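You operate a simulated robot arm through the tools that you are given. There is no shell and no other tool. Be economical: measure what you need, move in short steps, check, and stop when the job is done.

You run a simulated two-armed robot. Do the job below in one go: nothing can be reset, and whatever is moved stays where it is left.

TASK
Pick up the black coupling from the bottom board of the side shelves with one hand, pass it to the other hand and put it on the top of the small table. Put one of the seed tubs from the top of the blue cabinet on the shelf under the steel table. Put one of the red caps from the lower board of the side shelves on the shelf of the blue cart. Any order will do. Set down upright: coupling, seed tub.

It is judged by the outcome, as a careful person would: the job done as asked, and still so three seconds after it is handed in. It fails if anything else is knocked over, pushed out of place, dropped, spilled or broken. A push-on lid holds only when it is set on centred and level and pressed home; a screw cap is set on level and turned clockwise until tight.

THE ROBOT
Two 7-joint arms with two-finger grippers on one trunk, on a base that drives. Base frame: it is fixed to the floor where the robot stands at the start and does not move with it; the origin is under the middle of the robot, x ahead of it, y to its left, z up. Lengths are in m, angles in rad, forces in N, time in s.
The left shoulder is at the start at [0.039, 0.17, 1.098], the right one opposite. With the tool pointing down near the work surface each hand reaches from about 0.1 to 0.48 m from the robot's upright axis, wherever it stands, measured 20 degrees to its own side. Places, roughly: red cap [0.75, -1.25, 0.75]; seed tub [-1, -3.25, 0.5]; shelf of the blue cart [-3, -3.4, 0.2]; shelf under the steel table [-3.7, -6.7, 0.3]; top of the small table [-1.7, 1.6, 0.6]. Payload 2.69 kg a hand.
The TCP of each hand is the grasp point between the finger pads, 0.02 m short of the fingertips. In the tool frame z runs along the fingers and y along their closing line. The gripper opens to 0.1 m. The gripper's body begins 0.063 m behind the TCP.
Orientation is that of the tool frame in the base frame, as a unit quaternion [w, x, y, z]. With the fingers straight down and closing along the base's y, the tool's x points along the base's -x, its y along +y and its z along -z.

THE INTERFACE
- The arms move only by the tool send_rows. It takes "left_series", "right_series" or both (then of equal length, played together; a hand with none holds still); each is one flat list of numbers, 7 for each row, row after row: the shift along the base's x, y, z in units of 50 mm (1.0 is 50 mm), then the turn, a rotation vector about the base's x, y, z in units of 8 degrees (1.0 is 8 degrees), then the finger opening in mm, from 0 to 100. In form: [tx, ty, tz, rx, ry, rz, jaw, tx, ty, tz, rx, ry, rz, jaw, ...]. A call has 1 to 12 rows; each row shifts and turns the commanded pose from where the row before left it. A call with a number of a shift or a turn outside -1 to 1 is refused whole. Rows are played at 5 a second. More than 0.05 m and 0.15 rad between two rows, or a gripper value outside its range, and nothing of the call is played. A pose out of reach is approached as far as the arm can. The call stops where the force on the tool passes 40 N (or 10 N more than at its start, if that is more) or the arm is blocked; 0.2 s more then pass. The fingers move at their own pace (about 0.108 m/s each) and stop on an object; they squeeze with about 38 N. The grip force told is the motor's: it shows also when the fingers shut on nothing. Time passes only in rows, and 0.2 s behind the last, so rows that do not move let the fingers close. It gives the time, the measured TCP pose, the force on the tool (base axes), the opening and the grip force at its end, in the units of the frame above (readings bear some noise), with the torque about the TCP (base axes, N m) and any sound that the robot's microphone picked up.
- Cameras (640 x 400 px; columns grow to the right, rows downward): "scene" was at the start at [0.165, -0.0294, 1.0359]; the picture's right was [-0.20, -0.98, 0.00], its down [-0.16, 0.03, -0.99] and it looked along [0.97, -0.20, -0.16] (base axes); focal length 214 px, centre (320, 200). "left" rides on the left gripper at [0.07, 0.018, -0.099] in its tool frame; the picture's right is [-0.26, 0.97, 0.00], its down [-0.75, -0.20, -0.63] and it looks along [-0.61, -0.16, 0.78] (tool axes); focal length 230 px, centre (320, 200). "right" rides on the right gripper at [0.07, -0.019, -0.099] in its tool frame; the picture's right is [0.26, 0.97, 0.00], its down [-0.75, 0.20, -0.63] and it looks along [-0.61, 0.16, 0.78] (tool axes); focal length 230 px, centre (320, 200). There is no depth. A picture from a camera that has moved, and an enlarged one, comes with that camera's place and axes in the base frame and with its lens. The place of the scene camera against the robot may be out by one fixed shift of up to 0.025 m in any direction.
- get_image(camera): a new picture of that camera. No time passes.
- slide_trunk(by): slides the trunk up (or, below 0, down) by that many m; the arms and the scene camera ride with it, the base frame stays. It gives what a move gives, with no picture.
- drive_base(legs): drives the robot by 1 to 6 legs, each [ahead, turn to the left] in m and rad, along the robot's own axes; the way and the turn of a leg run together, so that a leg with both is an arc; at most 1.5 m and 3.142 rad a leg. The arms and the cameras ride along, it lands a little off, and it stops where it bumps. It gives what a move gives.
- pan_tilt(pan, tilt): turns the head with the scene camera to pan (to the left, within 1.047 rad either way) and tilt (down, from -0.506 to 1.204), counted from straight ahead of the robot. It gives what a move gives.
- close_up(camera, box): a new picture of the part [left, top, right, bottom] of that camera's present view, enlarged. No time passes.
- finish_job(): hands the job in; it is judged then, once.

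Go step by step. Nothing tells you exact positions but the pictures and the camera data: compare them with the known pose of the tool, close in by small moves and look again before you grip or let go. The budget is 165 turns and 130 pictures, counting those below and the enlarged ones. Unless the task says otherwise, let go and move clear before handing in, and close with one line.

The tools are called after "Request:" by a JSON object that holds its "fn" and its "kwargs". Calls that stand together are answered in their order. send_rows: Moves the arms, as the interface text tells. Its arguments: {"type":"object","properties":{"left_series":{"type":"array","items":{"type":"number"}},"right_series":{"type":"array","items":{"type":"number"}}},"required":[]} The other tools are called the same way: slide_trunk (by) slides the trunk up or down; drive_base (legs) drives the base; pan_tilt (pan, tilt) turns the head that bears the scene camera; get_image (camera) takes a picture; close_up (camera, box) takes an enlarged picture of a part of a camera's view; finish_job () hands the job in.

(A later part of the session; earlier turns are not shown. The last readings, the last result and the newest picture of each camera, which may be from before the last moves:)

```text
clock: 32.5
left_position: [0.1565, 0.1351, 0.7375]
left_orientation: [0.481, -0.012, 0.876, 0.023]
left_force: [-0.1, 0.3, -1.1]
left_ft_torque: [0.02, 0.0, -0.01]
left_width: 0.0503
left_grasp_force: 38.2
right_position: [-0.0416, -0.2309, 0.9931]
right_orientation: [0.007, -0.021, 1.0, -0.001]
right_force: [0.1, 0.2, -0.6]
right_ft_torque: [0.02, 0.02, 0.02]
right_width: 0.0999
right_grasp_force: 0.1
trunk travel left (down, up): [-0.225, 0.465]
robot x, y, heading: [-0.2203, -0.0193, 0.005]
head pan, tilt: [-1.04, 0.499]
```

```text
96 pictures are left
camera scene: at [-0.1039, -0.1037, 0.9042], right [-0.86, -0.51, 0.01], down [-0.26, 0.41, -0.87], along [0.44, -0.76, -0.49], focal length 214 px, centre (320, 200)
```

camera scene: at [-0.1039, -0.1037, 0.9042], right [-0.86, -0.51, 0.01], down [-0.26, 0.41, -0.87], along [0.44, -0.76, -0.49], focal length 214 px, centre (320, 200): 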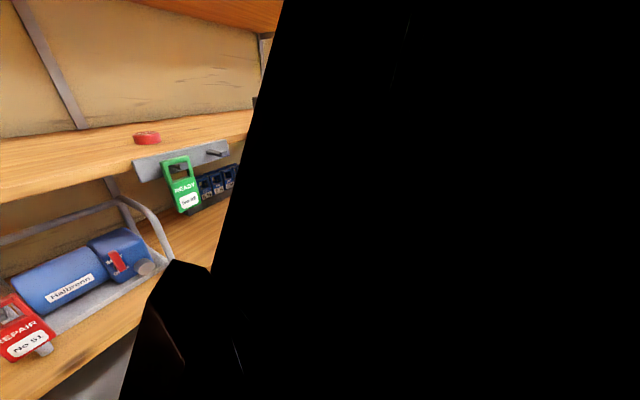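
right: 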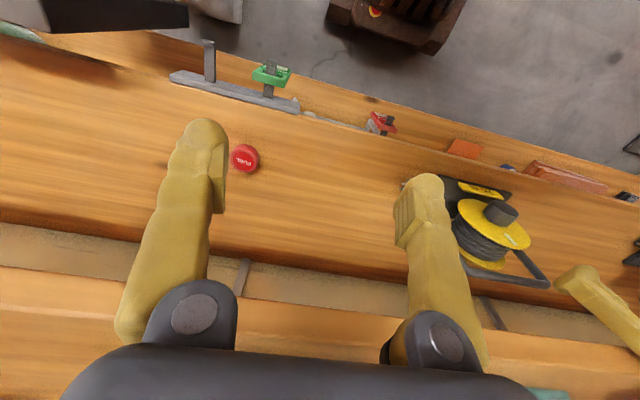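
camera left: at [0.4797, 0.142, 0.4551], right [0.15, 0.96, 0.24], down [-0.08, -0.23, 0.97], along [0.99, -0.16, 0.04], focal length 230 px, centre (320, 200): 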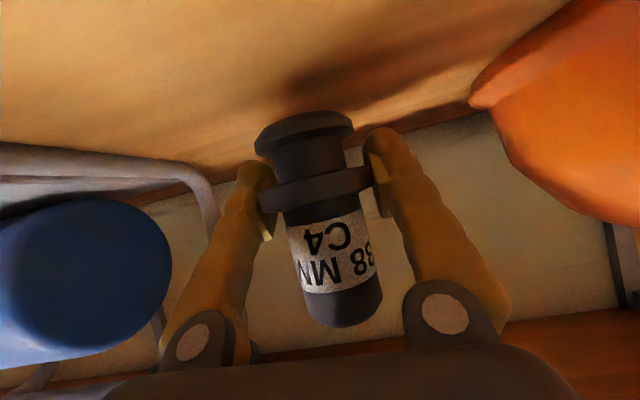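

Only the robot's own body blocks the far pans. Now bring the left hand to the middle and the right hand above it, leaning 25° so its camera clears the left hand.

Request:
{"fn": "send_rows", "kwargs": {"left_series": [0, -0.25, 0, 0, 0, 0, 0, 0, -0.25, 0, 0, 0, 0, 0, 0, -0.25, 0, 0, 0, 0, 0, 0, -0.25, 0, 0, 0, 0, 0, 0, -0.25, 0, 0, 0, 0, 0, 0, -0.25, 0, 0, 0, 0, 0, 0, -0.25, 0, 0, 0, 0, 0, 0, -0.25, 0, 0, 0, 0, 0, 0, -0.25, 0, 0, 0, 0, 0, 0, -0.15, 0, 0, 0, 0, 0, 0, 0, 0, 0, 0, 0, 0], "right_series": [0.92, 0, 0, 0, 0.62, 0, 70, 0.92, 0, 0, 0, 0.62, 0, 70, 0.92, 0, 0, 0, 0.62, 0, 70, 0.92, 0, 0, 0, 0.62, 0, 70, 0.92, 0, 0, 0, 0.62, 0, 70, 0, 0.82, -0.3, 0, 0, 0, 70, 0, 0.82, -0.3, 0, 0, 0, 70, 0, 0.82, -0.3, 0, 0, 0, 70, 0, 0.82, -0.3, 0, 0, 0, 70, 0, 0.82, -0.3, 0, 0, 0, 70, 0, 0.82, -0.3, 0, 0, 0, 70]}}

Request:
{"fn": "pan_tilt", "kwargs": {"pan": 0, "tilt": 0.5}}

Request:
{"fn": "get_image", "kwargs": {"camera": "scene"}}

Request:
{"fn": "get_image", "kwargs": {"camera": "right"}}

Request:
{"fn": "get_image", "kwargs": {"camera": "left"}}

```text
clock: 34.9
left_position: [0.1567, 0.0141, 0.7377]
left_orientation: [0.481, -0.011, 0.877, 0.023]
left_force: [-0.3, 0.7, -1.3]
left_ft_torque: [0.01, -0.02, 0.01]
left_width: 0.0505
left_grasp_force: 37.8
right_position: [0.1897, 0.0159, 0.9111]
right_orientation: [-0.188, -0.022, 0.982, 0.002]
right_force: [-0.4, -0.3, -0.6]
right_ft_torque: [0.01, 0.0, -0.02]
right_width: 0.0698
right_grasp_force: 0.1
trunk travel left (down, up): [-0.225, 0.465]
robot x, y, heading: [-0.22, -0.0143, -0.006]
head pan, tilt: [-1.04, 0.499]
```

```text
clock: 36.2
left_position: [0.1553, 0.0136, 0.7384]
left_orientation: [0.481, -0.011, 0.876, 0.023]
left_force: [-0.6, -0.1, -1.2]
left_ft_torque: [0.01, -0.03, 0.02]
left_width: 0.0505
left_grasp_force: 37.9
right_position: [0.1899, 0.0158, 0.91]
right_orientation: [-0.188, -0.022, 0.982, 0.003]
right_force: [0.4, -0.2, 0.3]
right_ft_torque: [0.0, 0.03, -0.01]
right_width: 0.0698
right_grasp_force: 0.0
trunk travel left (down, up): [-0.225, 0.465]
robot x, y, heading: [-0.2234, -0.017, 0.002]
head pan, tilt: [0.0, 0.499]
```

```text
95 pictures are left
camera scene: at [-0.0589, -0.0252, 0.9034], right [0.0, -1.0, 0.0], down [-0.49, 0.0, -0.87], along [0.87, 0.0, -0.49], focal length 214 px, centre (320, 200)
```

scene: 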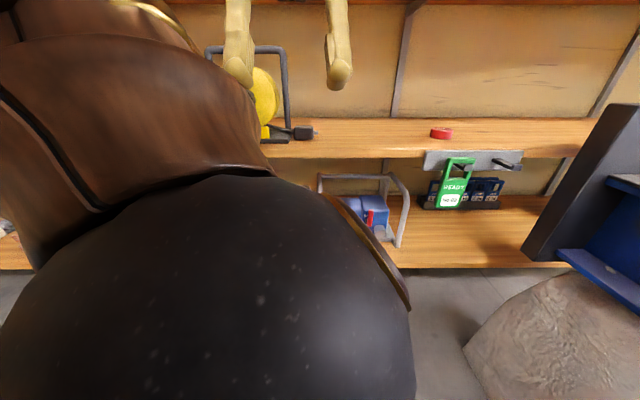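

```text
94 pictures are left
camera right: at [0.1621, -0.0077, 1.0277], right [-0.28, 0.95, 0.11], down [0.92, 0.23, 0.31], along [0.27, 0.19, -0.94], focal length 230 px, centre (320, 200)
```

right: 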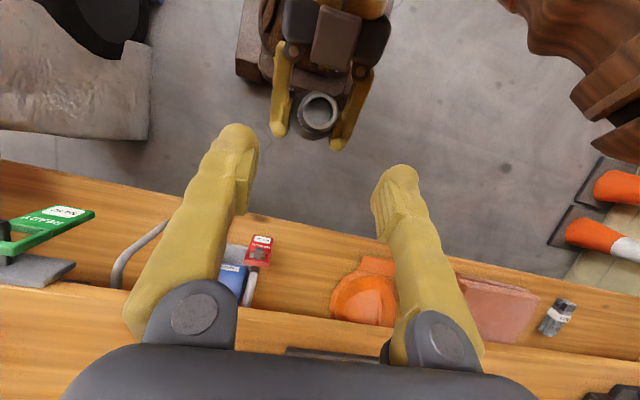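

```text
93 pictures are left
camera left: at [0.034, 0.0268, 0.7318], right [0.1, 0.96, 0.25], down [-0.12, -0.23, 0.96], along [0.99, -0.12, 0.09], focal length 230 px, centre (320, 200)
```

left: 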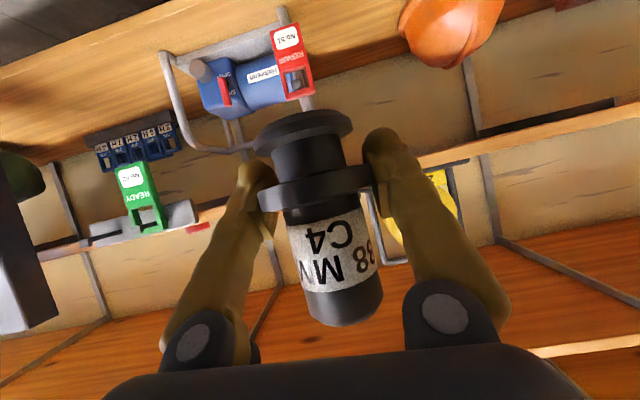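

The right camera sees the coupling's top ring: axis at about [0.143, 0.0144], top z≈0.793. Descend partway and look.

Request:
{"fn": "send_rows", "kwargs": {"right_series": [-0.27, -0.01, -0.75, 0, 0, 0, 70, -0.3, -0.01, -0.75, 0, 0, 0, 70]}}

Request:
{"fn": "get_image", "kwargs": {"camera": "right"}}

Request:
{"fn": "get_image", "kwargs": {"camera": "left"}}

```text
clock: 36.8
left_position: [0.1564, 0.0137, 0.7384]
left_orientation: [0.482, -0.012, 0.876, 0.024]
left_force: [0.4, -0.1, -1.3]
left_ft_torque: [0.02, -0.01, -0.02]
left_width: 0.0503
left_grasp_force: 38.2
right_position: [0.1634, 0.0139, 0.8432]
right_orientation: [-0.181, -0.019, 0.983, 0.011]
right_force: [0.4, -0.2, 0.2]
right_ft_torque: [0.0, -0.02, -0.02]
right_width: 0.0701
right_grasp_force: 0.0
trunk travel left (down, up): [-0.225, 0.465]
robot x, y, heading: [-0.2201, -0.0163, 0.003]
head pan, tilt: [0.0, 0.499]
```

```text
92 pictures are left
camera right: at [0.1354, -0.0109, 0.9613], right [-0.27, 0.95, 0.12], down [0.92, 0.22, 0.33], along [0.29, 0.2, -0.94], focal length 230 px, centre (320, 200)
```

right: 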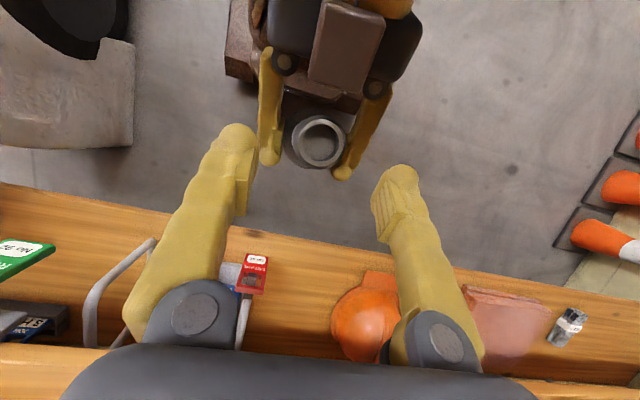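

```text
91 pictures are left
camera left: at [0.0342, 0.027, 0.7317], right [0.1, 0.96, 0.25], down [-0.12, -0.23, 0.96], along [0.99, -0.12, 0.09], focal length 230 px, centre (320, 200)
```

left: 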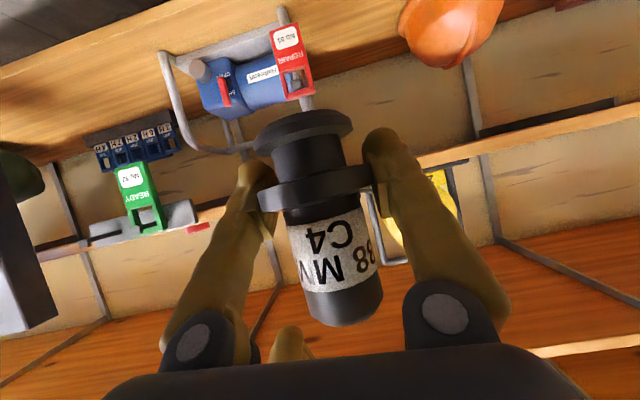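

Aligned. Lower the last 53 mm along the axis and look before closing.

Request:
{"fn": "send_rows", "kwargs": {"right_series": [-0.2, 0, -0.53, 0, 0, 0, 70, -0.2, 0, -0.53, 0, 0, 0, 70, 0, 0, 0, 0, 0, 0, 70]}}

Request:
{"fn": "get_image", "kwargs": {"camera": "right"}}

Request:
{"fn": "get_image", "kwargs": {"camera": "left"}}

```text
clock: 37.6
left_position: [0.1558, 0.0136, 0.7374]
left_orientation: [0.481, -0.012, 0.877, 0.024]
left_force: [0.1, -0.2, -1.5]
left_ft_torque: [0.0, -0.03, 0.0]
left_width: 0.0503
left_grasp_force: 38.2
right_position: [0.1534, 0.0092, 0.7967]
right_orientation: [-0.18, -0.006, 0.983, 0.028]
right_force: [0.0, -0.2, 0.4]
right_ft_torque: [0.01, 0.0, -0.01]
right_width: 0.0701
right_grasp_force: 0.1
trunk travel left (down, up): [-0.225, 0.465]
robot x, y, heading: [-0.2226, -0.0158, 0.003]
head pan, tilt: [0.0, 0.499]
```

```text
90 pictures are left
camera right: at [0.1252, -0.017, 0.9138], right [-0.24, 0.96, 0.15], down [0.93, 0.18, 0.33], along [0.29, 0.22, -0.93], focal length 230 px, centre (320, 200)
```

right: 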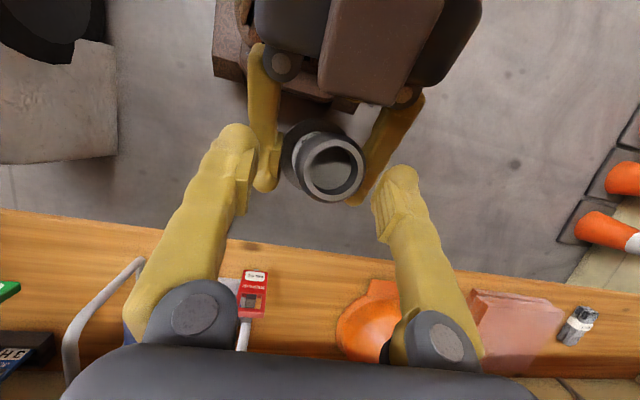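

```text
89 pictures are left
camera left: at [0.0342, 0.027, 0.7317], right [0.1, 0.96, 0.25], down [-0.12, -0.23, 0.96], along [0.99, -0.12, 0.09], focal length 230 px, centre (320, 200)
```

left: 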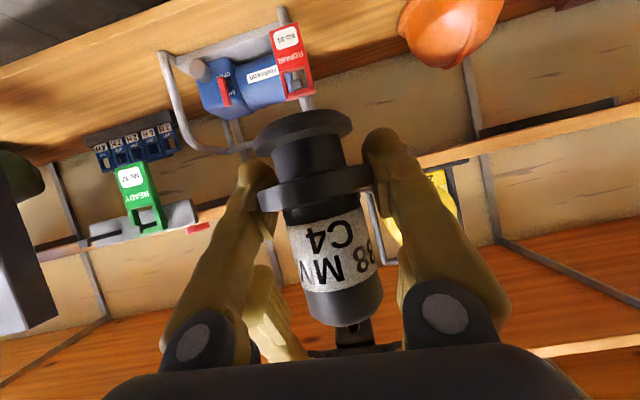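

The right arm is straining a bit crossing the middle (off by ~1 cm). I'll shift both hands together 0.1 m to the right.

Request:
{"fn": "send_rows", "kwargs": {"left_series": [0.1, -0.4, 0, 0, 0, 0, 0, 0.1, -0.4, 0, 0, 0, 0, 0, 0.1, -0.4, 0, 0, 0, 0, 0, 0.1, -0.4, 0, 0, 0, 0, 0, 0.1, -0.4, 0, 0, 0, 0, 0, 0, 0, 0, 0, 0, 0, 0], "right_series": [0.1, -0.4, 0.05, 0, 0, 0, 70, 0.1, -0.4, 0.05, 0, 0, 0, 70, 0.1, -0.4, 0, 0, 0, 0, 70, 0.1, -0.4, 0, 0, 0, 0, 70, 0.1, -0.4, 0, 0, 0, 0, 70, 0, 0, 0, 0, 0, 0, 70]}}

Request:
{"fn": "get_image", "kwargs": {"camera": "right"}}

```text
clock: 39.0
left_position: [0.1824, -0.0877, 0.7369]
left_orientation: [0.481, -0.011, 0.876, 0.023]
left_force: [0.0, 0.3, -2.1]
left_ft_torque: [0.02, 0.01, -0.01]
left_width: 0.0501
left_grasp_force: 38.4
right_position: [0.1664, -0.0863, 0.7869]
right_orientation: [-0.188, -0.021, 0.982, 0.004]
right_force: [0.4, -0.3, 0.6]
right_ft_torque: [-0.02, -0.03, 0.0]
right_width: 0.0699
right_grasp_force: 0.0
trunk travel left (down, up): [-0.225, 0.465]
robot x, y, heading: [-0.2188, -0.0101, 0.001]
head pan, tilt: [0.0, 0.499]
```

```text
88 pictures are left
camera right: at [0.1407, -0.1084, 0.9045], right [-0.28, 0.95, 0.11], down [0.92, 0.23, 0.31], along [0.27, 0.19, -0.94], focal length 230 px, centre (320, 200)
```

right: 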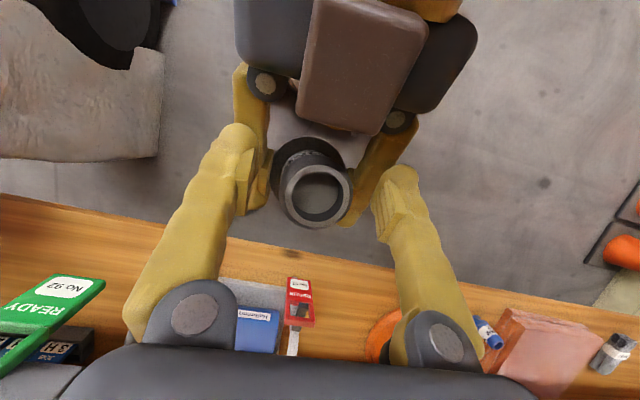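

Now the right TCP sits on the coupling's tube near its top. Close the right hand.

Request:
{"fn": "send_rows", "kwargs": {"right_series": [0.04, -0.04, 0, 0, 0, 0, 70, 0, 0, 0, 0, 0, 0, 30, 0, 0, 0, 0, 0, 0, 0, 0, 0, 0, 0, 0, 0, 0, 0, 0, 0, 0, 0, 0, 0]}}

Request:
{"fn": "get_image", "kwargs": {"camera": "right"}}

Request:
{"fn": "get_image", "kwargs": {"camera": "left"}}

```text
clock: 40.2
left_position: [0.1818, -0.0871, 0.7364]
left_orientation: [0.481, -0.012, 0.876, 0.024]
left_force: [-1.0, 1.9, 3.2]
left_ft_torque: [-0.01, -0.05, 0.04]
left_width: 0.0502
left_grasp_force: 38.1
right_position: [0.1696, -0.0874, 0.7871]
right_orientation: [-0.188, -0.022, 0.982, 0.003]
right_force: [1.9, -3.0, -2.4]
right_ft_torque: [-0.16, -0.01, -0.12]
right_width: 0.0357
right_grasp_force: 38.3
trunk travel left (down, up): [-0.225, 0.465]
robot x, y, heading: [-0.2238, -0.0145, 0.001]
head pan, tilt: [0.0, 0.499]
```

```text
87 pictures are left
camera right: at [0.142, -0.11, 0.9046], right [-0.28, 0.95, 0.11], down [0.92, 0.23, 0.31], along [0.27, 0.19, -0.94], focal length 230 px, centre (320, 200)
```

right: 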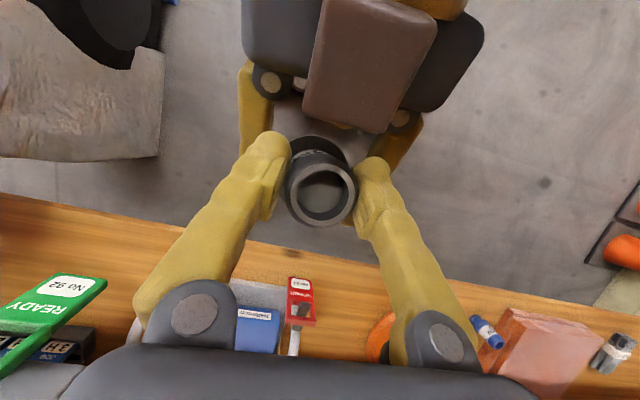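

```text
86 pictures are left
camera left: at [0.0598, -0.0744, 0.7309], right [0.1, 0.96, 0.25], down [-0.12, -0.24, 0.96], along [0.99, -0.12, 0.09], focal length 230 px, centre (320, 200)
```

left: 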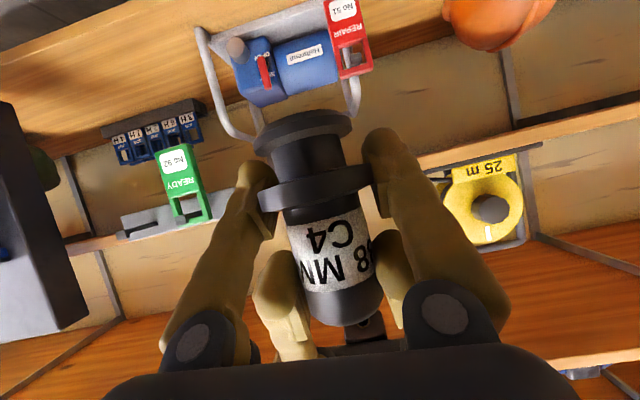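

Right hand holds the tube (36 mm, 38 N). Open the left hand and withdraw it straight back, then to the left.

Request:
{"fn": "send_rows", "kwargs": {"left_series": [0, 0, 0, 0, 0, 0, 80, 0, 0, 0, 0, 0, 0, 80, -0.5, 0, 0, 0, 0, 0, 80, -0.5, 0, 0, 0, 0, 0, 80, -0.6, 0, 0, 0, 0, 0, 80, 0, 0.7, 0, 0, 0, 0, 80, 0, 0.9, 0, 0, 0, 0, 80, 0.5, 0.8, 0, 0, 0, 0, 80, 0.5, 0.8, 0, 0, 0, 0, 80]}}

Request:
{"fn": "get_image", "kwargs": {"camera": "right"}}

Request:
{"fn": "get_image", "kwargs": {"camera": "scene"}}

```text
clock: 42.2
left_position: [0.1515, 0.0733, 0.737]
left_orientation: [0.48, -0.011, 0.877, 0.021]
left_force: [0.1, 0.2, 0.0]
left_ft_torque: [-0.03, 0.02, 0.0]
left_width: 0.08
left_grasp_force: 0.0
right_position: [0.1687, -0.0873, 0.7869]
right_orientation: [-0.188, -0.023, 0.982, 0.002]
right_force: [-0.3, 1.1, 0.2]
right_ft_torque: [-0.01, 0.0, -0.02]
right_width: 0.0369
right_grasp_force: 38.1
trunk travel left (down, up): [-0.225, 0.465]
robot x, y, heading: [-0.2203, -0.0136, 0.001]
head pan, tilt: [0.0, 0.499]
```

```text
85 pictures are left
camera right: at [0.1419, -0.1097, 0.9046], right [-0.28, 0.95, 0.11], down [0.92, 0.23, 0.31], along [0.27, 0.19, -0.94], focal length 230 px, centre (320, 200)
```

right: 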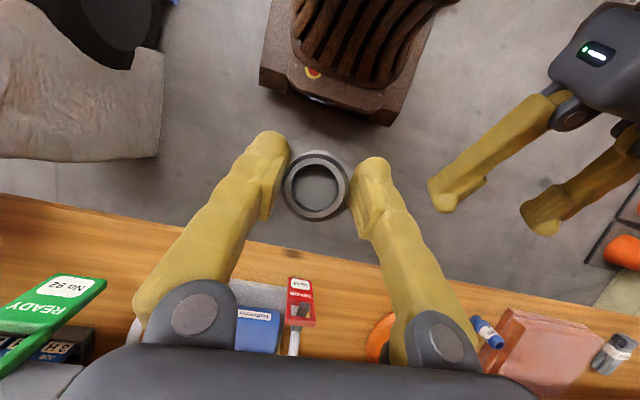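

```text
84 pictures are left
camera scene: at [-0.0588, -0.0247, 0.9034], right [0.0, -1.0, 0.0], down [-0.49, 0.0, -0.87], along [0.87, 0.0, -0.49], focal length 214 px, centre (320, 200)
```

scene: 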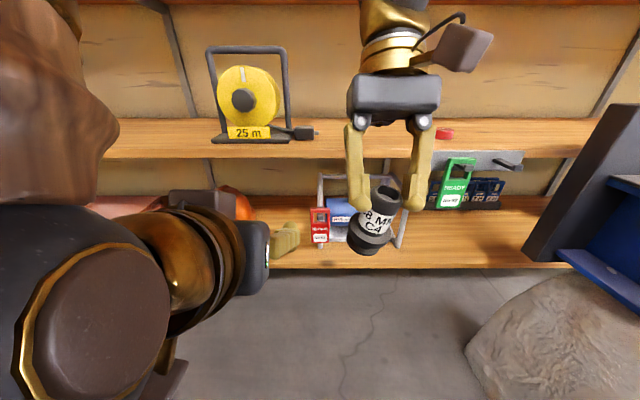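

The coupling seems to have tilted in the right hand. Let me look closely.

Request:
{"fn": "close_up", "kwargs": {"camera": "scene", "box": [310, 150, 470, 250]}}

Request:
{"fn": "close_up", "kwargs": {"camera": "right", "box": [240, 130, 400, 230]}}

Request:
{"fn": "get_image", "kwargs": {"camera": "left"}}

```text
4.00 times, centred on (390, 200) of scene
camera zoom: at [-0.0588, -0.0247, 0.9034], right [0.0, -1.0, 0.0], down [-0.49, 0.0, -0.87], along [0.87, 0.0, -0.49], focal length 858 px, centre (40, 200)
```

zoom: 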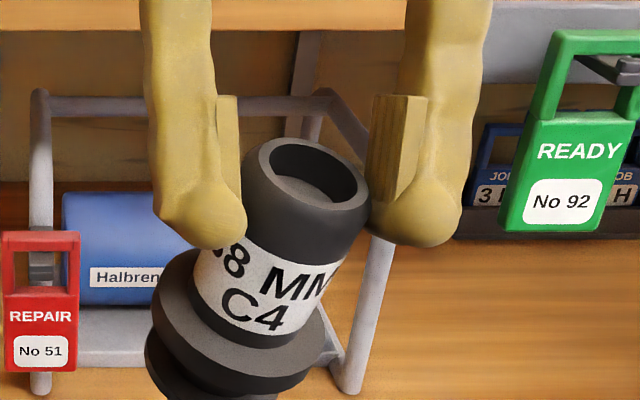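

```text
4.00 times, centred on (320, 180) of right
camera zoom: at [0.1419, -0.1097, 0.9046], right [-0.28, 0.95, 0.11], down [0.92, 0.23, 0.31], along [0.27, 0.19, -0.94], focal length 920 px, centre (320, 280)
```

zoom: 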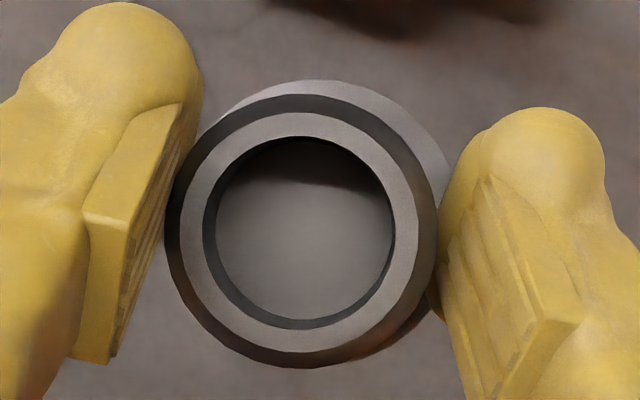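

```text
81 pictures are left
camera left: at [0.0287, 0.0868, 0.7313], right [0.1, 0.96, 0.24], down [-0.12, -0.23, 0.97], along [0.99, -0.13, 0.09], focal length 230 px, centre (320, 200)
```

left: 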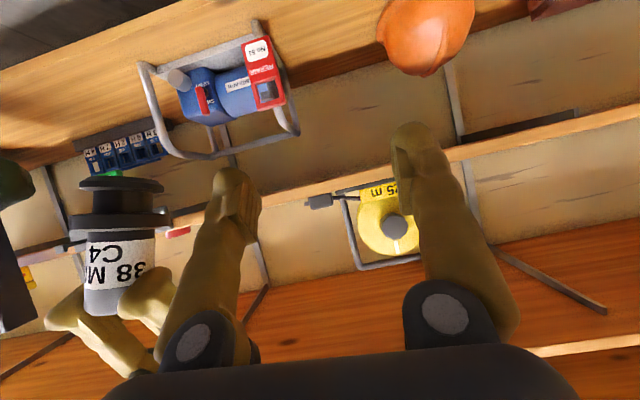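

The coupling is held only by the fingertip bulbs and tilted ~13° sideways. I'll level it by turning the right hand, and bring the left hand to a level pose so it can retake the flange while the right regrips deeper.

Request:
{"fn": "send_rows", "kwargs": {"left_series": [0, 0, 0, 0, -0.7, 0, 80, 0, 0, 0, 0, -0.7, 0, 80, 0, 0, 0, 0, -0.7, 0, 80, 0, 0, 0, 0, -0.7, 0, 80, 0, 0, 0, 0, -0.7, 0, 80, 0, 0, 0, 0, -0.3, 0, 80], "right_series": [0, 0, 0, -0.3, 0.2, 0, 0, 0, 0, 0, -0.3, 0.2, 0, 0, 0, 0, 0, -0.3, 0.2, 0, 0, 0, 0, 0, -0.3, 0.2, 0, 0, 0, 0, 0, -0.3, 0.2, 0, 0, 0, 0, 0, -0.15, 0, 0, 0]}}

Request:
{"fn": "get_image", "kwargs": {"camera": "left"}}

Request:
{"fn": "close_up", "kwargs": {"camera": "scene", "box": [280, 120, 480, 245]}}

```text
clock: 43.6
left_position: [0.1909, 0.0574, 0.7401]
left_orientation: [0.69, -0.016, 0.724, 0.019]
left_force: [0.5, 0.1, -0.9]
left_ft_torque: [-0.02, 0.03, 0.02]
left_width: 0.0801
left_grasp_force: 0.0
left hand out of reach, approached as far as the arm can: row 4, 5, 6
right_position: [0.1711, -0.0903, 0.7889]
right_orientation: [-0.257, 0.007, 0.961, -0.098]
right_force: [-0.8, 1.0, -0.4]
right_ft_torque: [0.02, 0.0, 0.0]
right_width: 0.0363
right_grasp_force: 38.1
trunk travel left (down, up): [-0.225, 0.465]
robot x, y, heading: [-0.221, -0.0187, -0.0]
head pan, tilt: [0.0, 0.499]
```

```text
80 pictures are left
camera left: at [0.0882, 0.0705, 0.6741], right [-0.04, 0.96, 0.26], down [-0.58, -0.23, 0.78], along [0.81, -0.12, 0.57], focal length 230 px, centre (320, 200)
```

left: 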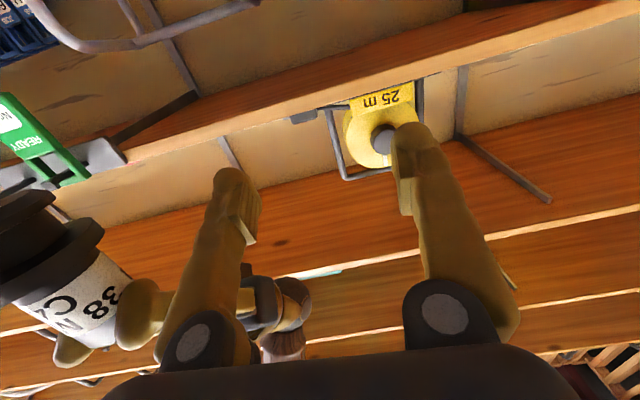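

```text
3.20 times, centred on (380, 182) of scene
camera zoom: at [-0.0589, -0.0253, 0.9034], right [0.0, -1.0, 0.0], down [-0.49, 0.0, -0.87], along [0.87, 0.0, -0.49], focal length 686 px, centre (128, 256)
```

zoom: 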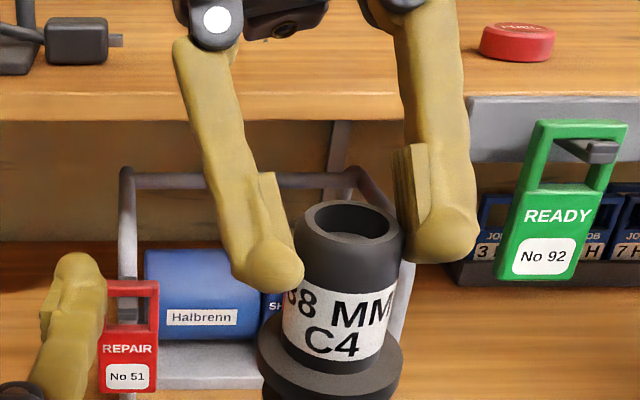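

Coupling is upright again but weakly held. I'll move the right hand 0.1 m forward to make room, and set the left hand at a shallow ~18° pitch behind the coupling's base disc.

Request:
{"fn": "send_rows", "kwargs": {"left_series": [0, 0, 0, 0, 0.4, 0, 80, 0, 0, 0, 0, 0.4, 0, 80, 0, 0, 0, 0, 0.4, 0, 80, 0, 0, 0, 0, 0.4, 0, 80, 0, 0, 0, 0, 0.3, 0, 80, 0, -0.5, -0.1, 0, 0, 0, 80, 0, -0.6, -0.1, 0, 0, 0, 80, 0, -0.6, -0.1, 0, 0, 0, 80, 0, -0.6, -0.1, 0, 0, 0, 80, 0, -0.6, -0.1, 0, 0, 0, 80], "right_series": [0.2, 0, 0, 0, 0, 0, 0, 0.4, 0, 0, 0, 0, 0, 0, 0.5, 0, 0, 0, 0, 0, 0, 0.5, 0, 0, 0, 0, 0, 0, 0.4, 0, 0, 0, 0, 0, 0, 0, 0, 0, 0, 0, 0, 0, 0, 0, 0, 0, 0, 0, 0, 0, 0, 0, 0, 0, 0, 0, 0, 0, 0, 0, 0, 0, 0, 0, 0, 0, 0, 0, 0, 0]}}

Request:
{"fn": "get_image", "kwargs": {"camera": "left"}}

Request:
{"fn": "get_image", "kwargs": {"camera": "right"}}

```text
clock: 45.4
left_position: [0.1893, 0.0003, 0.7363]
left_orientation: [0.598, -0.037, 0.8, 0.032]
left_force: [-1.8, -0.3, 0.6]
left_ft_torque: [-0.03, 0.0, -0.01]
left_width: 0.0801
left_grasp_force: 0.1
right_position: [0.2608, -0.0857, 0.795]
right_orientation: [-0.248, 0.003, 0.963, -0.109]
right_force: [-0.8, -0.7, -0.5]
right_ft_torque: [-0.03, -0.09, 0.02]
right_width: 0.0364
right_grasp_force: 38.1
trunk travel left (down, up): [-0.225, 0.465]
robot x, y, heading: [-0.2229, -0.0149, 0.002]
head pan, tilt: [0.0, 0.499]
stopped in row 8 (right hand): the arm was blocked; the commanded pose is now the measured one
```

```text
78 pictures are left
camera left: at [0.0729, 0.0073, 0.6961], right [-0.02, 0.97, 0.25], down [-0.37, -0.24, 0.9], along [0.93, -0.07, 0.36], focal length 230 px, centre (320, 200)
```

left: 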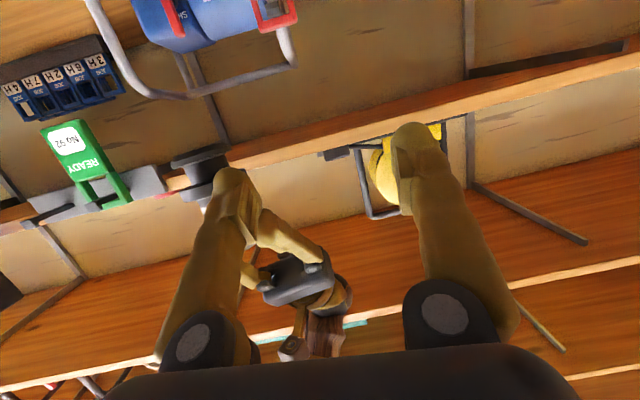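

```text
77 pictures are left
camera right: at [0.248, -0.0797, 0.9169], right [-0.27, 0.96, -0.08], down [0.95, 0.28, 0.14], along [0.15, -0.04, -0.99], focal length 230 px, centre (320, 200)
```

right: 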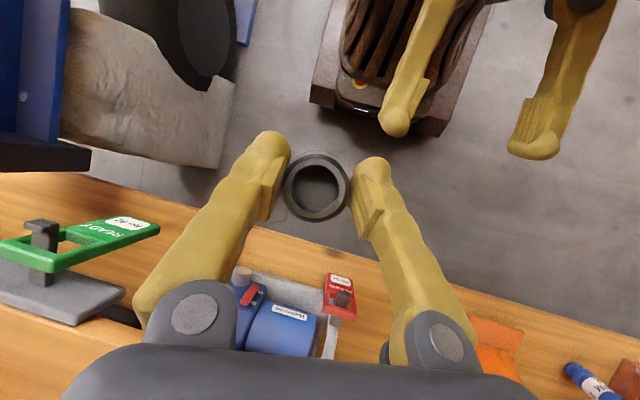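

Something (likely the right wrist against the upper board edge) blocked. I'll bring both hands back and turn the robot left into the free area before regripping.

Request:
{"fn": "send_rows", "kwargs": {"left_series": [0, 0.5, 0, 0, 0, 0, 80, 0, 0.7, 0, 0, 0, 0, 80, 0, 0, 0, 0, 0, 0, 80, 0, 0, 0, 0, 0, 0, 80, 0, 0, 0, 0, 0, 0, 80], "right_series": [-0.1, -0.1, 0, 0, 0, 0, 0, -0.4, -0.1, 0, 0, 0, 0, 0, -0.5, 0, 0, 0, 0, 0, 0, -0.5, 0, 0, 0, 0, 0, 0, -0.3, 0, 0, 0, 0, 0, 0]}}

Request:
{"fn": "drive_base", "kwargs": {"legs": [[0, 0.4]]}}

Request:
{"fn": "pan_tilt", "kwargs": {"pan": 0.4, "tilt": 0.3}}

Request:
{"fn": "get_image", "kwargs": {"camera": "scene"}}

```text
clock: 46.6
left_position: [0.1881, 0.0539, 0.7377]
left_orientation: [0.599, -0.031, 0.799, 0.027]
left_force: [0.2, -0.4, -0.1]
left_ft_torque: [0.03, -0.01, 0.02]
left_width: 0.08
left_grasp_force: 0.2
right_position: [0.1712, -0.1044, 0.7897]
right_orientation: [-0.259, 0.014, 0.961, -0.098]
right_force: [-0.4, 0.1, 0.0]
right_ft_torque: [0.01, -0.01, 0.02]
right_width: 0.0362
right_grasp_force: 38.2
trunk travel left (down, up): [-0.225, 0.465]
robot x, y, heading: [-0.221, -0.0212, 0.001]
head pan, tilt: [0.0, 0.499]
```

```text
clock: 48.2
left_position: [0.1304, 0.2092, 0.7377]
left_orientation: [0.582, -0.189, 0.778, 0.145]
left_force: [0.6, 0.0, 0.3]
left_ft_torque: [-0.01, 0.01, -0.03]
left_width: 0.0802
left_grasp_force: 0.0
right_position: [0.177, 0.0559, 0.7965]
right_orientation: [-0.228, -0.178, 0.946, -0.143]
right_force: [0.4, 0.0, 1.0]
right_ft_torque: [-0.01, 0.0, 0.0]
right_width: 0.0364
right_grasp_force: 38.3
trunk travel left (down, up): [-0.225, 0.465]
robot x, y, heading: [-0.2232, -0.015, 0.394]
head pan, tilt: [0.0, 0.499]
```

```text
clock: 49.1
left_position: [0.1189, 0.2029, 0.7441]
left_orientation: [0.588, -0.186, 0.774, 0.145]
left_force: [-0.8, -0.3, -0.2]
left_ft_torque: [0.02, 0.02, 0.0]
left_width: 0.08
left_grasp_force: 0.0
right_position: [0.1668, 0.0521, 0.8035]
right_orientation: [-0.223, -0.175, 0.949, -0.137]
right_force: [-0.3, 0.1, 0.8]
right_ft_torque: [-0.02, -0.01, -0.01]
right_width: 0.0363
right_grasp_force: 38.4
trunk travel left (down, up): [-0.225, 0.465]
robot x, y, heading: [-0.222, -0.0168, 0.394]
head pan, tilt: [0.4, 0.3]
```

```text
76 pictures are left
camera scene: at [-0.0904, 0.073, 0.9219], right [0.72, -0.7, -0.01], down [-0.22, -0.22, -0.95], along [0.66, 0.68, -0.31], focal length 214 px, centre (320, 200)
```

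scene: 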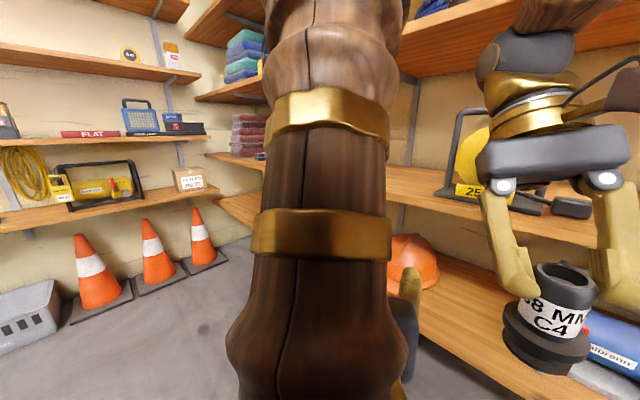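

Turning works and the coupling holds. Continue turning left to face the free area.

Request:
{"fn": "drive_base", "kwargs": {"legs": [[0, 0.6]]}}

Request:
{"fn": "drive_base", "kwargs": {"legs": [[0, 0.57]]}}

Request:
{"fn": "pan_tilt", "kwargs": {"pan": 0.5, "tilt": 0.35}}

Request:
{"fn": "get_image", "kwargs": {"camera": "scene"}}

```text
clock: 51.1
left_position: [-0.0619, 0.3571, 0.7432]
left_orientation: [0.52, -0.406, 0.684, 0.312]
left_force: [-0.4, 0.9, 0.0]
left_ft_torque: [-0.03, -0.03, -0.02]
left_width: 0.08
left_grasp_force: 0.0
right_position: [0.0629, 0.2595, 0.8037]
right_orientation: [-0.173, -0.446, 0.857, -0.194]
right_force: [0.5, -1.0, -0.7]
right_ft_torque: [-0.01, -0.02, 0.03]
right_width: 0.0361
right_grasp_force: 38.1
trunk travel left (down, up): [-0.225, 0.465]
robot x, y, heading: [-0.2165, -0.0171, 0.999]
head pan, tilt: [0.4, 0.3]
```

```text
clock: 53.1
left_position: [-0.2855, 0.3716, 0.7502]
left_orientation: [-0.418, 0.575, -0.542, -0.448]
left_force: [-0.7, -0.4, -0.5]
left_ft_torque: [0.01, -0.02, 0.0]
left_width: 0.0801
left_grasp_force: 0.1
right_position: [-0.1245, 0.3561, 0.81]
right_orientation: [-0.109, -0.664, 0.704, -0.227]
right_force: [-0.8, -0.2, -0.3]
right_ft_torque: [0.0, 0.03, 0.0]
right_width: 0.036
right_grasp_force: 37.6
trunk travel left (down, up): [-0.225, 0.465]
robot x, y, heading: [-0.2148, -0.016, 1.555]
head pan, tilt: [0.4, 0.3]
```

```text
clock: 53.8
left_position: [-0.2852, 0.3603, 0.7563]
left_orientation: [-0.423, 0.571, -0.539, -0.452]
left_force: [0.4, 0.1, 1.3]
left_ft_torque: [0.0, 0.0, 0.01]
left_width: 0.0799
left_grasp_force: 0.1
right_position: [-0.1253, 0.3435, 0.8156]
right_orientation: [-0.104, -0.665, 0.705, -0.223]
right_force: [-0.3, 0.2, -1.8]
right_ft_torque: [-0.02, 0.01, 0.0]
right_width: 0.0358
right_grasp_force: 38.1
trunk travel left (down, up): [-0.225, 0.465]
robot x, y, heading: [-0.2134, -0.0179, 1.558]
head pan, tilt: [0.499, 0.351]
```

```text
75 pictures are left
camera scene: at [-0.2705, 0.1407, 0.9172], right [0.89, 0.46, -0.01], down [0.16, -0.32, -0.93], along [-0.44, 0.83, -0.36], focal length 214 px, centre (320, 200)
```

scene: 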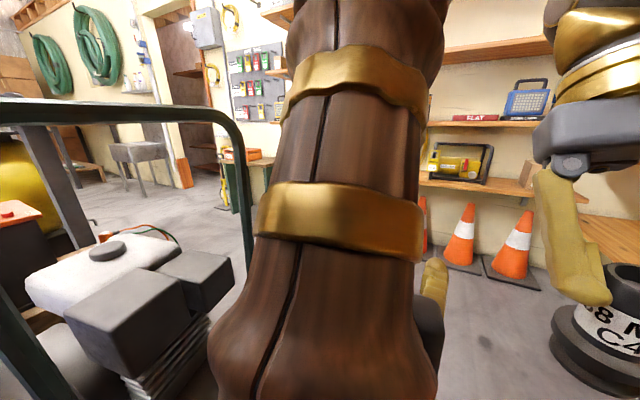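

Facing +y with free room ahead. Now move the right hand forward 0.09 m, then slide the left hand in behind the coupling.

Request:
{"fn": "send_rows", "kwargs": {"left_series": [0, 0, 0, 0, 0, 0, 80, 0, 0, 0, 0, 0, 0, 80, 0, 0, 0, 0, 0, 0, 80, 0, 0, 0, 0, 0, 0, 80, 0.3, 0, 0, 0, 0, 0, 80, 0.6, 0, 0, 0, 0, 0, 80, 0.6, 0, 0, 0, 0, 0, 80, 0.6, 0, 0, 0, 0, 0, 80, 0.6, 0, 0, 0, 0, 0, 80, 0.3, 0, 0, 0, 0, 0, 80], "right_series": [0, 0.2, 0, 0, 0, 0, 0, 0, 0.4, 0, 0, 0, 0, 0, 0, 0.5, 0, 0, 0, 0, 0, 0, 0.4, 0, 0, 0, 0, 0, 0, 0.3, 0, 0, 0, 0, 0, 0, 0, 0, 0, 0, 0, 0, 0, 0, 0, 0, 0, 0, 0, 0, 0, 0, 0, 0, 0, 0, 0, 0, 0, 0, 0, 0, 0, 0, 0, 0, 0, 0, 0, 0]}}

Request:
{"fn": "get_image", "kwargs": {"camera": "left"}}

Request:
{"fn": "get_image", "kwargs": {"camera": "right"}}

```text
clock: 56.0
left_position: [-0.1436, 0.3728, 0.7597]
left_orientation: [-0.42, 0.58, -0.527, -0.458]
left_force: [0.4, 0.2, 0.1]
left_ft_torque: [-0.02, 0.02, 0.01]
left_width: 0.0802
left_grasp_force: 0.1
right_position: [-0.1254, 0.4341, 0.815]
right_orientation: [-0.104, -0.664, 0.706, -0.223]
right_force: [-0.3, -0.5, -1.0]
right_ft_torque: [-0.04, 0.0, -0.02]
right_width: 0.0358
right_grasp_force: 37.9
trunk travel left (down, up): [-0.225, 0.465]
robot x, y, heading: [-0.2137, -0.0187, 1.552]
head pan, tilt: [0.499, 0.351]
```

```text
74 pictures are left
camera left: at [-0.153, 0.2587, 0.7142], right [-0.97, -0.03, 0.25], down [0.24, -0.42, 0.88], along [0.08, 0.91, 0.42], focal length 230 px, centre (320, 200)
```

left: 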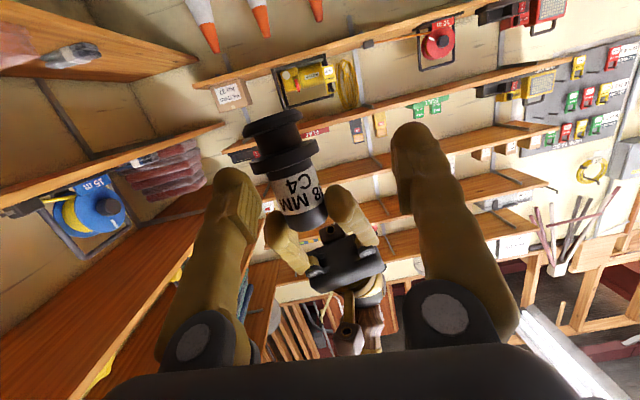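

```text
73 pictures are left
camera right: at [-0.1281, 0.4154, 0.9365], right [-0.98, -0.21, -0.06], down [-0.22, 0.96, 0.19], along [0.01, 0.19, -0.98], focal length 230 px, centre (320, 200)
```

right: 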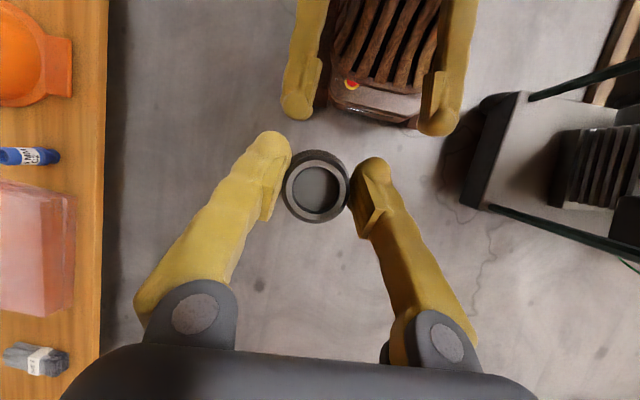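

Coupling axis at about [-0.12, 0.434]; base disc z≈0.73, flange z≈0.755, top z≈0.807. Bring the left fingers around the base disc.

Request:
{"fn": "send_rows", "kwargs": {"left_series": [0.25, 0, -0.28, 0, 0, 0, 80, 0.25, 0, -0.28, 0, 0, 0, 80, 0, 0.5, 0, 0, 0, 0, 80, 0, 0.5, 0, 0, 0, 0, 80, 0, 0.35, 0, 0, 0, 0, 80, 0, 0, 0, 0, 0, 0, 80]}}

Request:
{"fn": "get_image", "kwargs": {"camera": "left"}}

```text
clock: 57.4
left_position: [-0.1222, 0.4363, 0.7264]
left_orientation: [-0.416, 0.579, -0.532, -0.457]
left_force: [0.3, -0.4, 0.1]
left_ft_torque: [0.03, 0.01, -0.04]
left_width: 0.0803
left_grasp_force: 0.1
right_position: [-0.1257, 0.4341, 0.8145]
right_orientation: [-0.104, -0.665, 0.705, -0.223]
right_force: [0.8, 0.1, -2.1]
right_ft_torque: [0.0, -0.01, 0.02]
right_width: 0.0359
right_grasp_force: 37.8
trunk travel left (down, up): [-0.225, 0.465]
robot x, y, heading: [-0.2142, -0.0163, 1.556]
head pan, tilt: [0.499, 0.351]
```

```text
72 pictures are left
camera left: at [-0.1315, 0.3219, 0.681], right [-0.97, -0.02, 0.26], down [0.24, -0.41, 0.88], along [0.09, 0.91, 0.41], focal length 230 px, centre (320, 200)
```

left: 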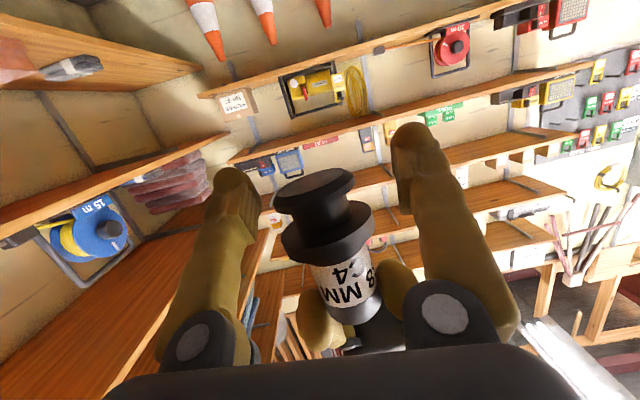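

The base disc is at the TCP level; go 12 mm deeper, centre 3 mm, and close the left hand.

Request:
{"fn": "send_rows", "kwargs": {"left_series": [0.06, 0.25, 0.04, 0, 0, 0, 80, 0, 0, 0, 0, 0, 0, 55, 0, 0, 0, 0, 0, 0, 30, 0, 0, 0, 0, 0, 0, 0, 0, 0, 0, 0, 0, 0, 0, 0, 0, 0, 0, 0, 0, 0]}}

Request:
{"fn": "get_image", "kwargs": {"camera": "left"}}

Request:
{"fn": "get_image", "kwargs": {"camera": "right"}}

```text
clock: 58.8
left_position: [-0.1179, 0.4489, 0.7293]
left_orientation: [-0.417, 0.579, -0.532, -0.456]
left_force: [-9.6, 3.7, -26.2]
left_ft_torque: [0.18, -0.81, -0.15]
left_width: 0.042
left_grasp_force: 38.5
right_position: [-0.1247, 0.4345, 0.8169]
right_orientation: [-0.103, -0.664, 0.706, -0.224]
right_force: [9.3, -3.0, 26.2]
right_ft_torque: [-0.02, -0.24, 0.01]
right_width: 0.036
right_grasp_force: 38.4
trunk travel left (down, up): [-0.225, 0.465]
robot x, y, heading: [-0.2151, -0.0164, 1.559]
head pan, tilt: [0.499, 0.351]
```

```text
71 pictures are left
camera left: at [-0.1273, 0.3344, 0.6844], right [-0.97, -0.02, 0.25], down [0.24, -0.41, 0.88], along [0.08, 0.91, 0.41], focal length 230 px, centre (320, 200)
```

left: 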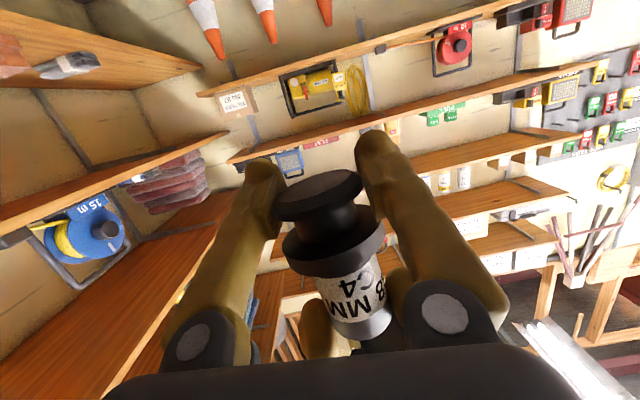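

```text
70 pictures are left
camera right: at [-0.1277, 0.4157, 0.9376], right [-0.98, -0.21, -0.06], down [-0.22, 0.96, 0.19], along [0.02, 0.19, -0.98], focal length 230 px, centre (320, 200)
```

right: 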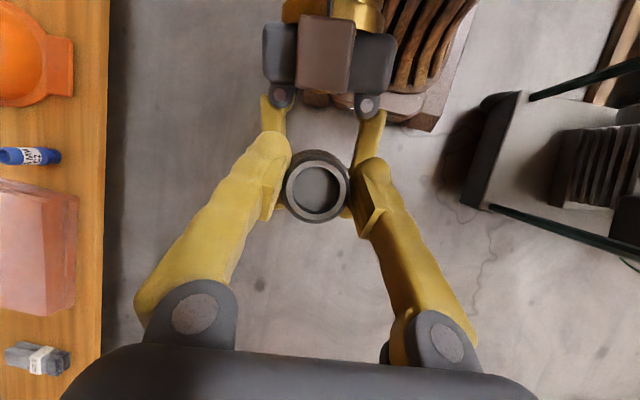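

Both hold it, but there's 26 N of strain between hands. Relieve it by lowering the left a few mm.

Request:
{"fn": "send_rows", "kwargs": {"left_series": [-0.03, 0, -0.06, 0, 0, 0, 0, 0, 0, 0, 0, 0, 0, 0]}}

```text
clock: 59.4
left_position: [-0.1188, 0.4488, 0.7292]
left_orientation: [-0.419, 0.578, -0.531, -0.456]
left_force: [-4.6, -1.2, -19.8]
left_ft_torque: [-0.37, -0.62, -0.04]
left_width: 0.042
left_grasp_force: 37.6
right_position: [-0.1253, 0.4344, 0.8157]
right_orientation: [-0.102, -0.666, 0.705, -0.222]
right_force: [5.8, 0.9, 20.4]
right_ft_torque: [0.83, 0.1, -0.04]
right_width: 0.0358
right_grasp_force: 37.8
trunk travel left (down, up): [-0.225, 0.465]
robot x, y, heading: [-0.2133, -0.0159, 1.557]
head pan, tilt: [0.499, 0.351]
```

Request:
{"fn": "send_rows", "kwargs": {"left_series": [-0.03, 0, -0.12, 0, 0, 0, 0, 0, 0, -0.06, 0, 0, 0, 0, 0, 0, 0, 0, 0, 0, 0]}}

```text
clock: 60.2
left_position: [-0.12, 0.45, 0.7233]
left_orientation: [-0.42, 0.578, -0.528, -0.459]
left_force: [-2.1, -7.2, 23.0]
left_ft_torque: [0.06, -0.27, -0.24]
left_width: 0.0403
left_grasp_force: 38.1
right_position: [-0.1262, 0.4325, 0.8141]
right_orientation: [-0.105, -0.665, 0.705, -0.224]
right_force: [1.0, 6.9, -24.5]
right_ft_torque: [0.17, 0.28, 0.23]
right_width: 0.0359
right_grasp_force: 37.7
trunk travel left (down, up): [-0.225, 0.465]
robot x, y, heading: [-0.2141, -0.0213, 1.552]
head pan, tilt: [0.499, 0.351]
```

Request:
{"fn": "send_rows", "kwargs": {"left_series": [0, 0, 0.08, 0, 0, 0, 0, 0, 0, 0, 0, 0, 0, 0]}}

Request:
{"fn": "get_image", "kwargs": {"camera": "left"}}

```text
clock: 60.8
left_position: [-0.1215, 0.4473, 0.721]
left_orientation: [-0.416, 0.578, -0.532, -0.458]
left_force: [2.4, 15.2, 16.5]
left_ft_torque: [-0.88, -0.19, -0.06]
left_width: 0.0392
left_grasp_force: 37.9
right_position: [-0.1266, 0.4325, 0.8156]
right_orientation: [-0.106, -0.664, 0.705, -0.225]
right_force: [-1.5, -17.0, -17.6]
right_ft_torque: [-0.95, 0.46, 0.05]
right_width: 0.036
right_grasp_force: 38.1
trunk travel left (down, up): [-0.225, 0.465]
robot x, y, heading: [-0.2141, -0.0177, 1.557]
head pan, tilt: [0.499, 0.351]
```

```text
69 pictures are left
camera left: at [-0.131, 0.334, 0.6755], right [-0.97, -0.02, 0.26], down [0.24, -0.42, 0.88], along [0.09, 0.91, 0.41], focal length 230 px, centre (320, 200)
```

left: 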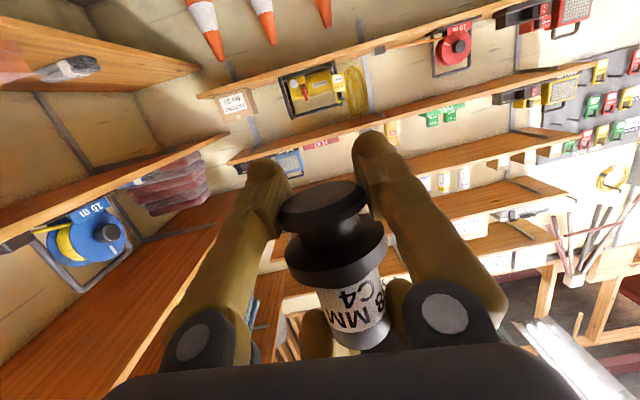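

The base grip slides off. I'll open the left and retake at the flange instead, which held well before.

Request:
{"fn": "send_rows", "kwargs": {"left_series": [0, 0, 0, 0, 0, 0, 80, 0, 0, 0, 0, 0, 0, 80, 0, 0, 0, 0, 0, 0, 80, 0, -0.06, 0.3, 0, 0, 0, 80, 0, 0, 0.3, 0, 0, 0, 80, 0, 0, 0, 0, 0, 0, 80]}}

Request:
{"fn": "get_image", "kwargs": {"camera": "left"}}

Request:
{"fn": "get_image", "kwargs": {"camera": "right"}}

```text
clock: 62.2
left_position: [-0.121, 0.446, 0.7499]
left_orientation: [-0.415, 0.58, -0.532, -0.457]
left_force: [-1.1, -0.4, -0.1]
left_ft_torque: [-0.01, 0.0, -0.02]
left_width: 0.08
left_grasp_force: 0.0
right_position: [-0.1253, 0.4338, 0.8146]
right_orientation: [-0.103, -0.665, 0.706, -0.223]
right_force: [0.8, -0.3, -1.4]
right_ft_torque: [-0.06, 0.0, 0.01]
right_width: 0.0358
right_grasp_force: 37.6
trunk travel left (down, up): [-0.225, 0.465]
robot x, y, heading: [-0.2184, -0.015, 1.551]
head pan, tilt: [0.499, 0.351]
```

```text
68 pictures are left
camera left: at [-0.1305, 0.3304, 0.7054], right [-0.97, -0.02, 0.25], down [0.24, -0.41, 0.88], along [0.08, 0.91, 0.4], focal length 230 px, centre (320, 200)
```

left: 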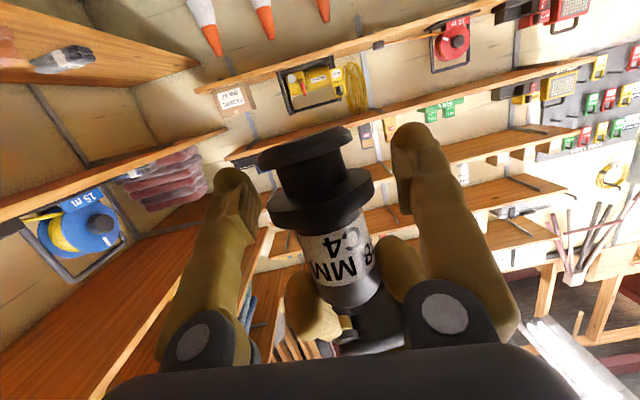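

```text
67 pictures are left
camera right: at [-0.1282, 0.4154, 0.9364], right [-0.98, -0.21, -0.06], down [-0.22, 0.96, 0.19], along [0.01, 0.19, -0.98], focal length 230 px, centre (320, 200)
```

right: 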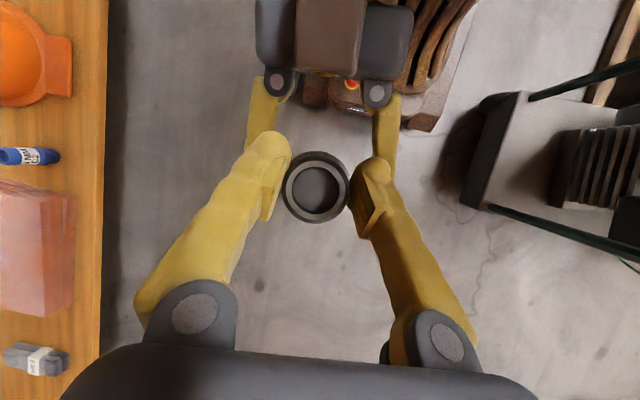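

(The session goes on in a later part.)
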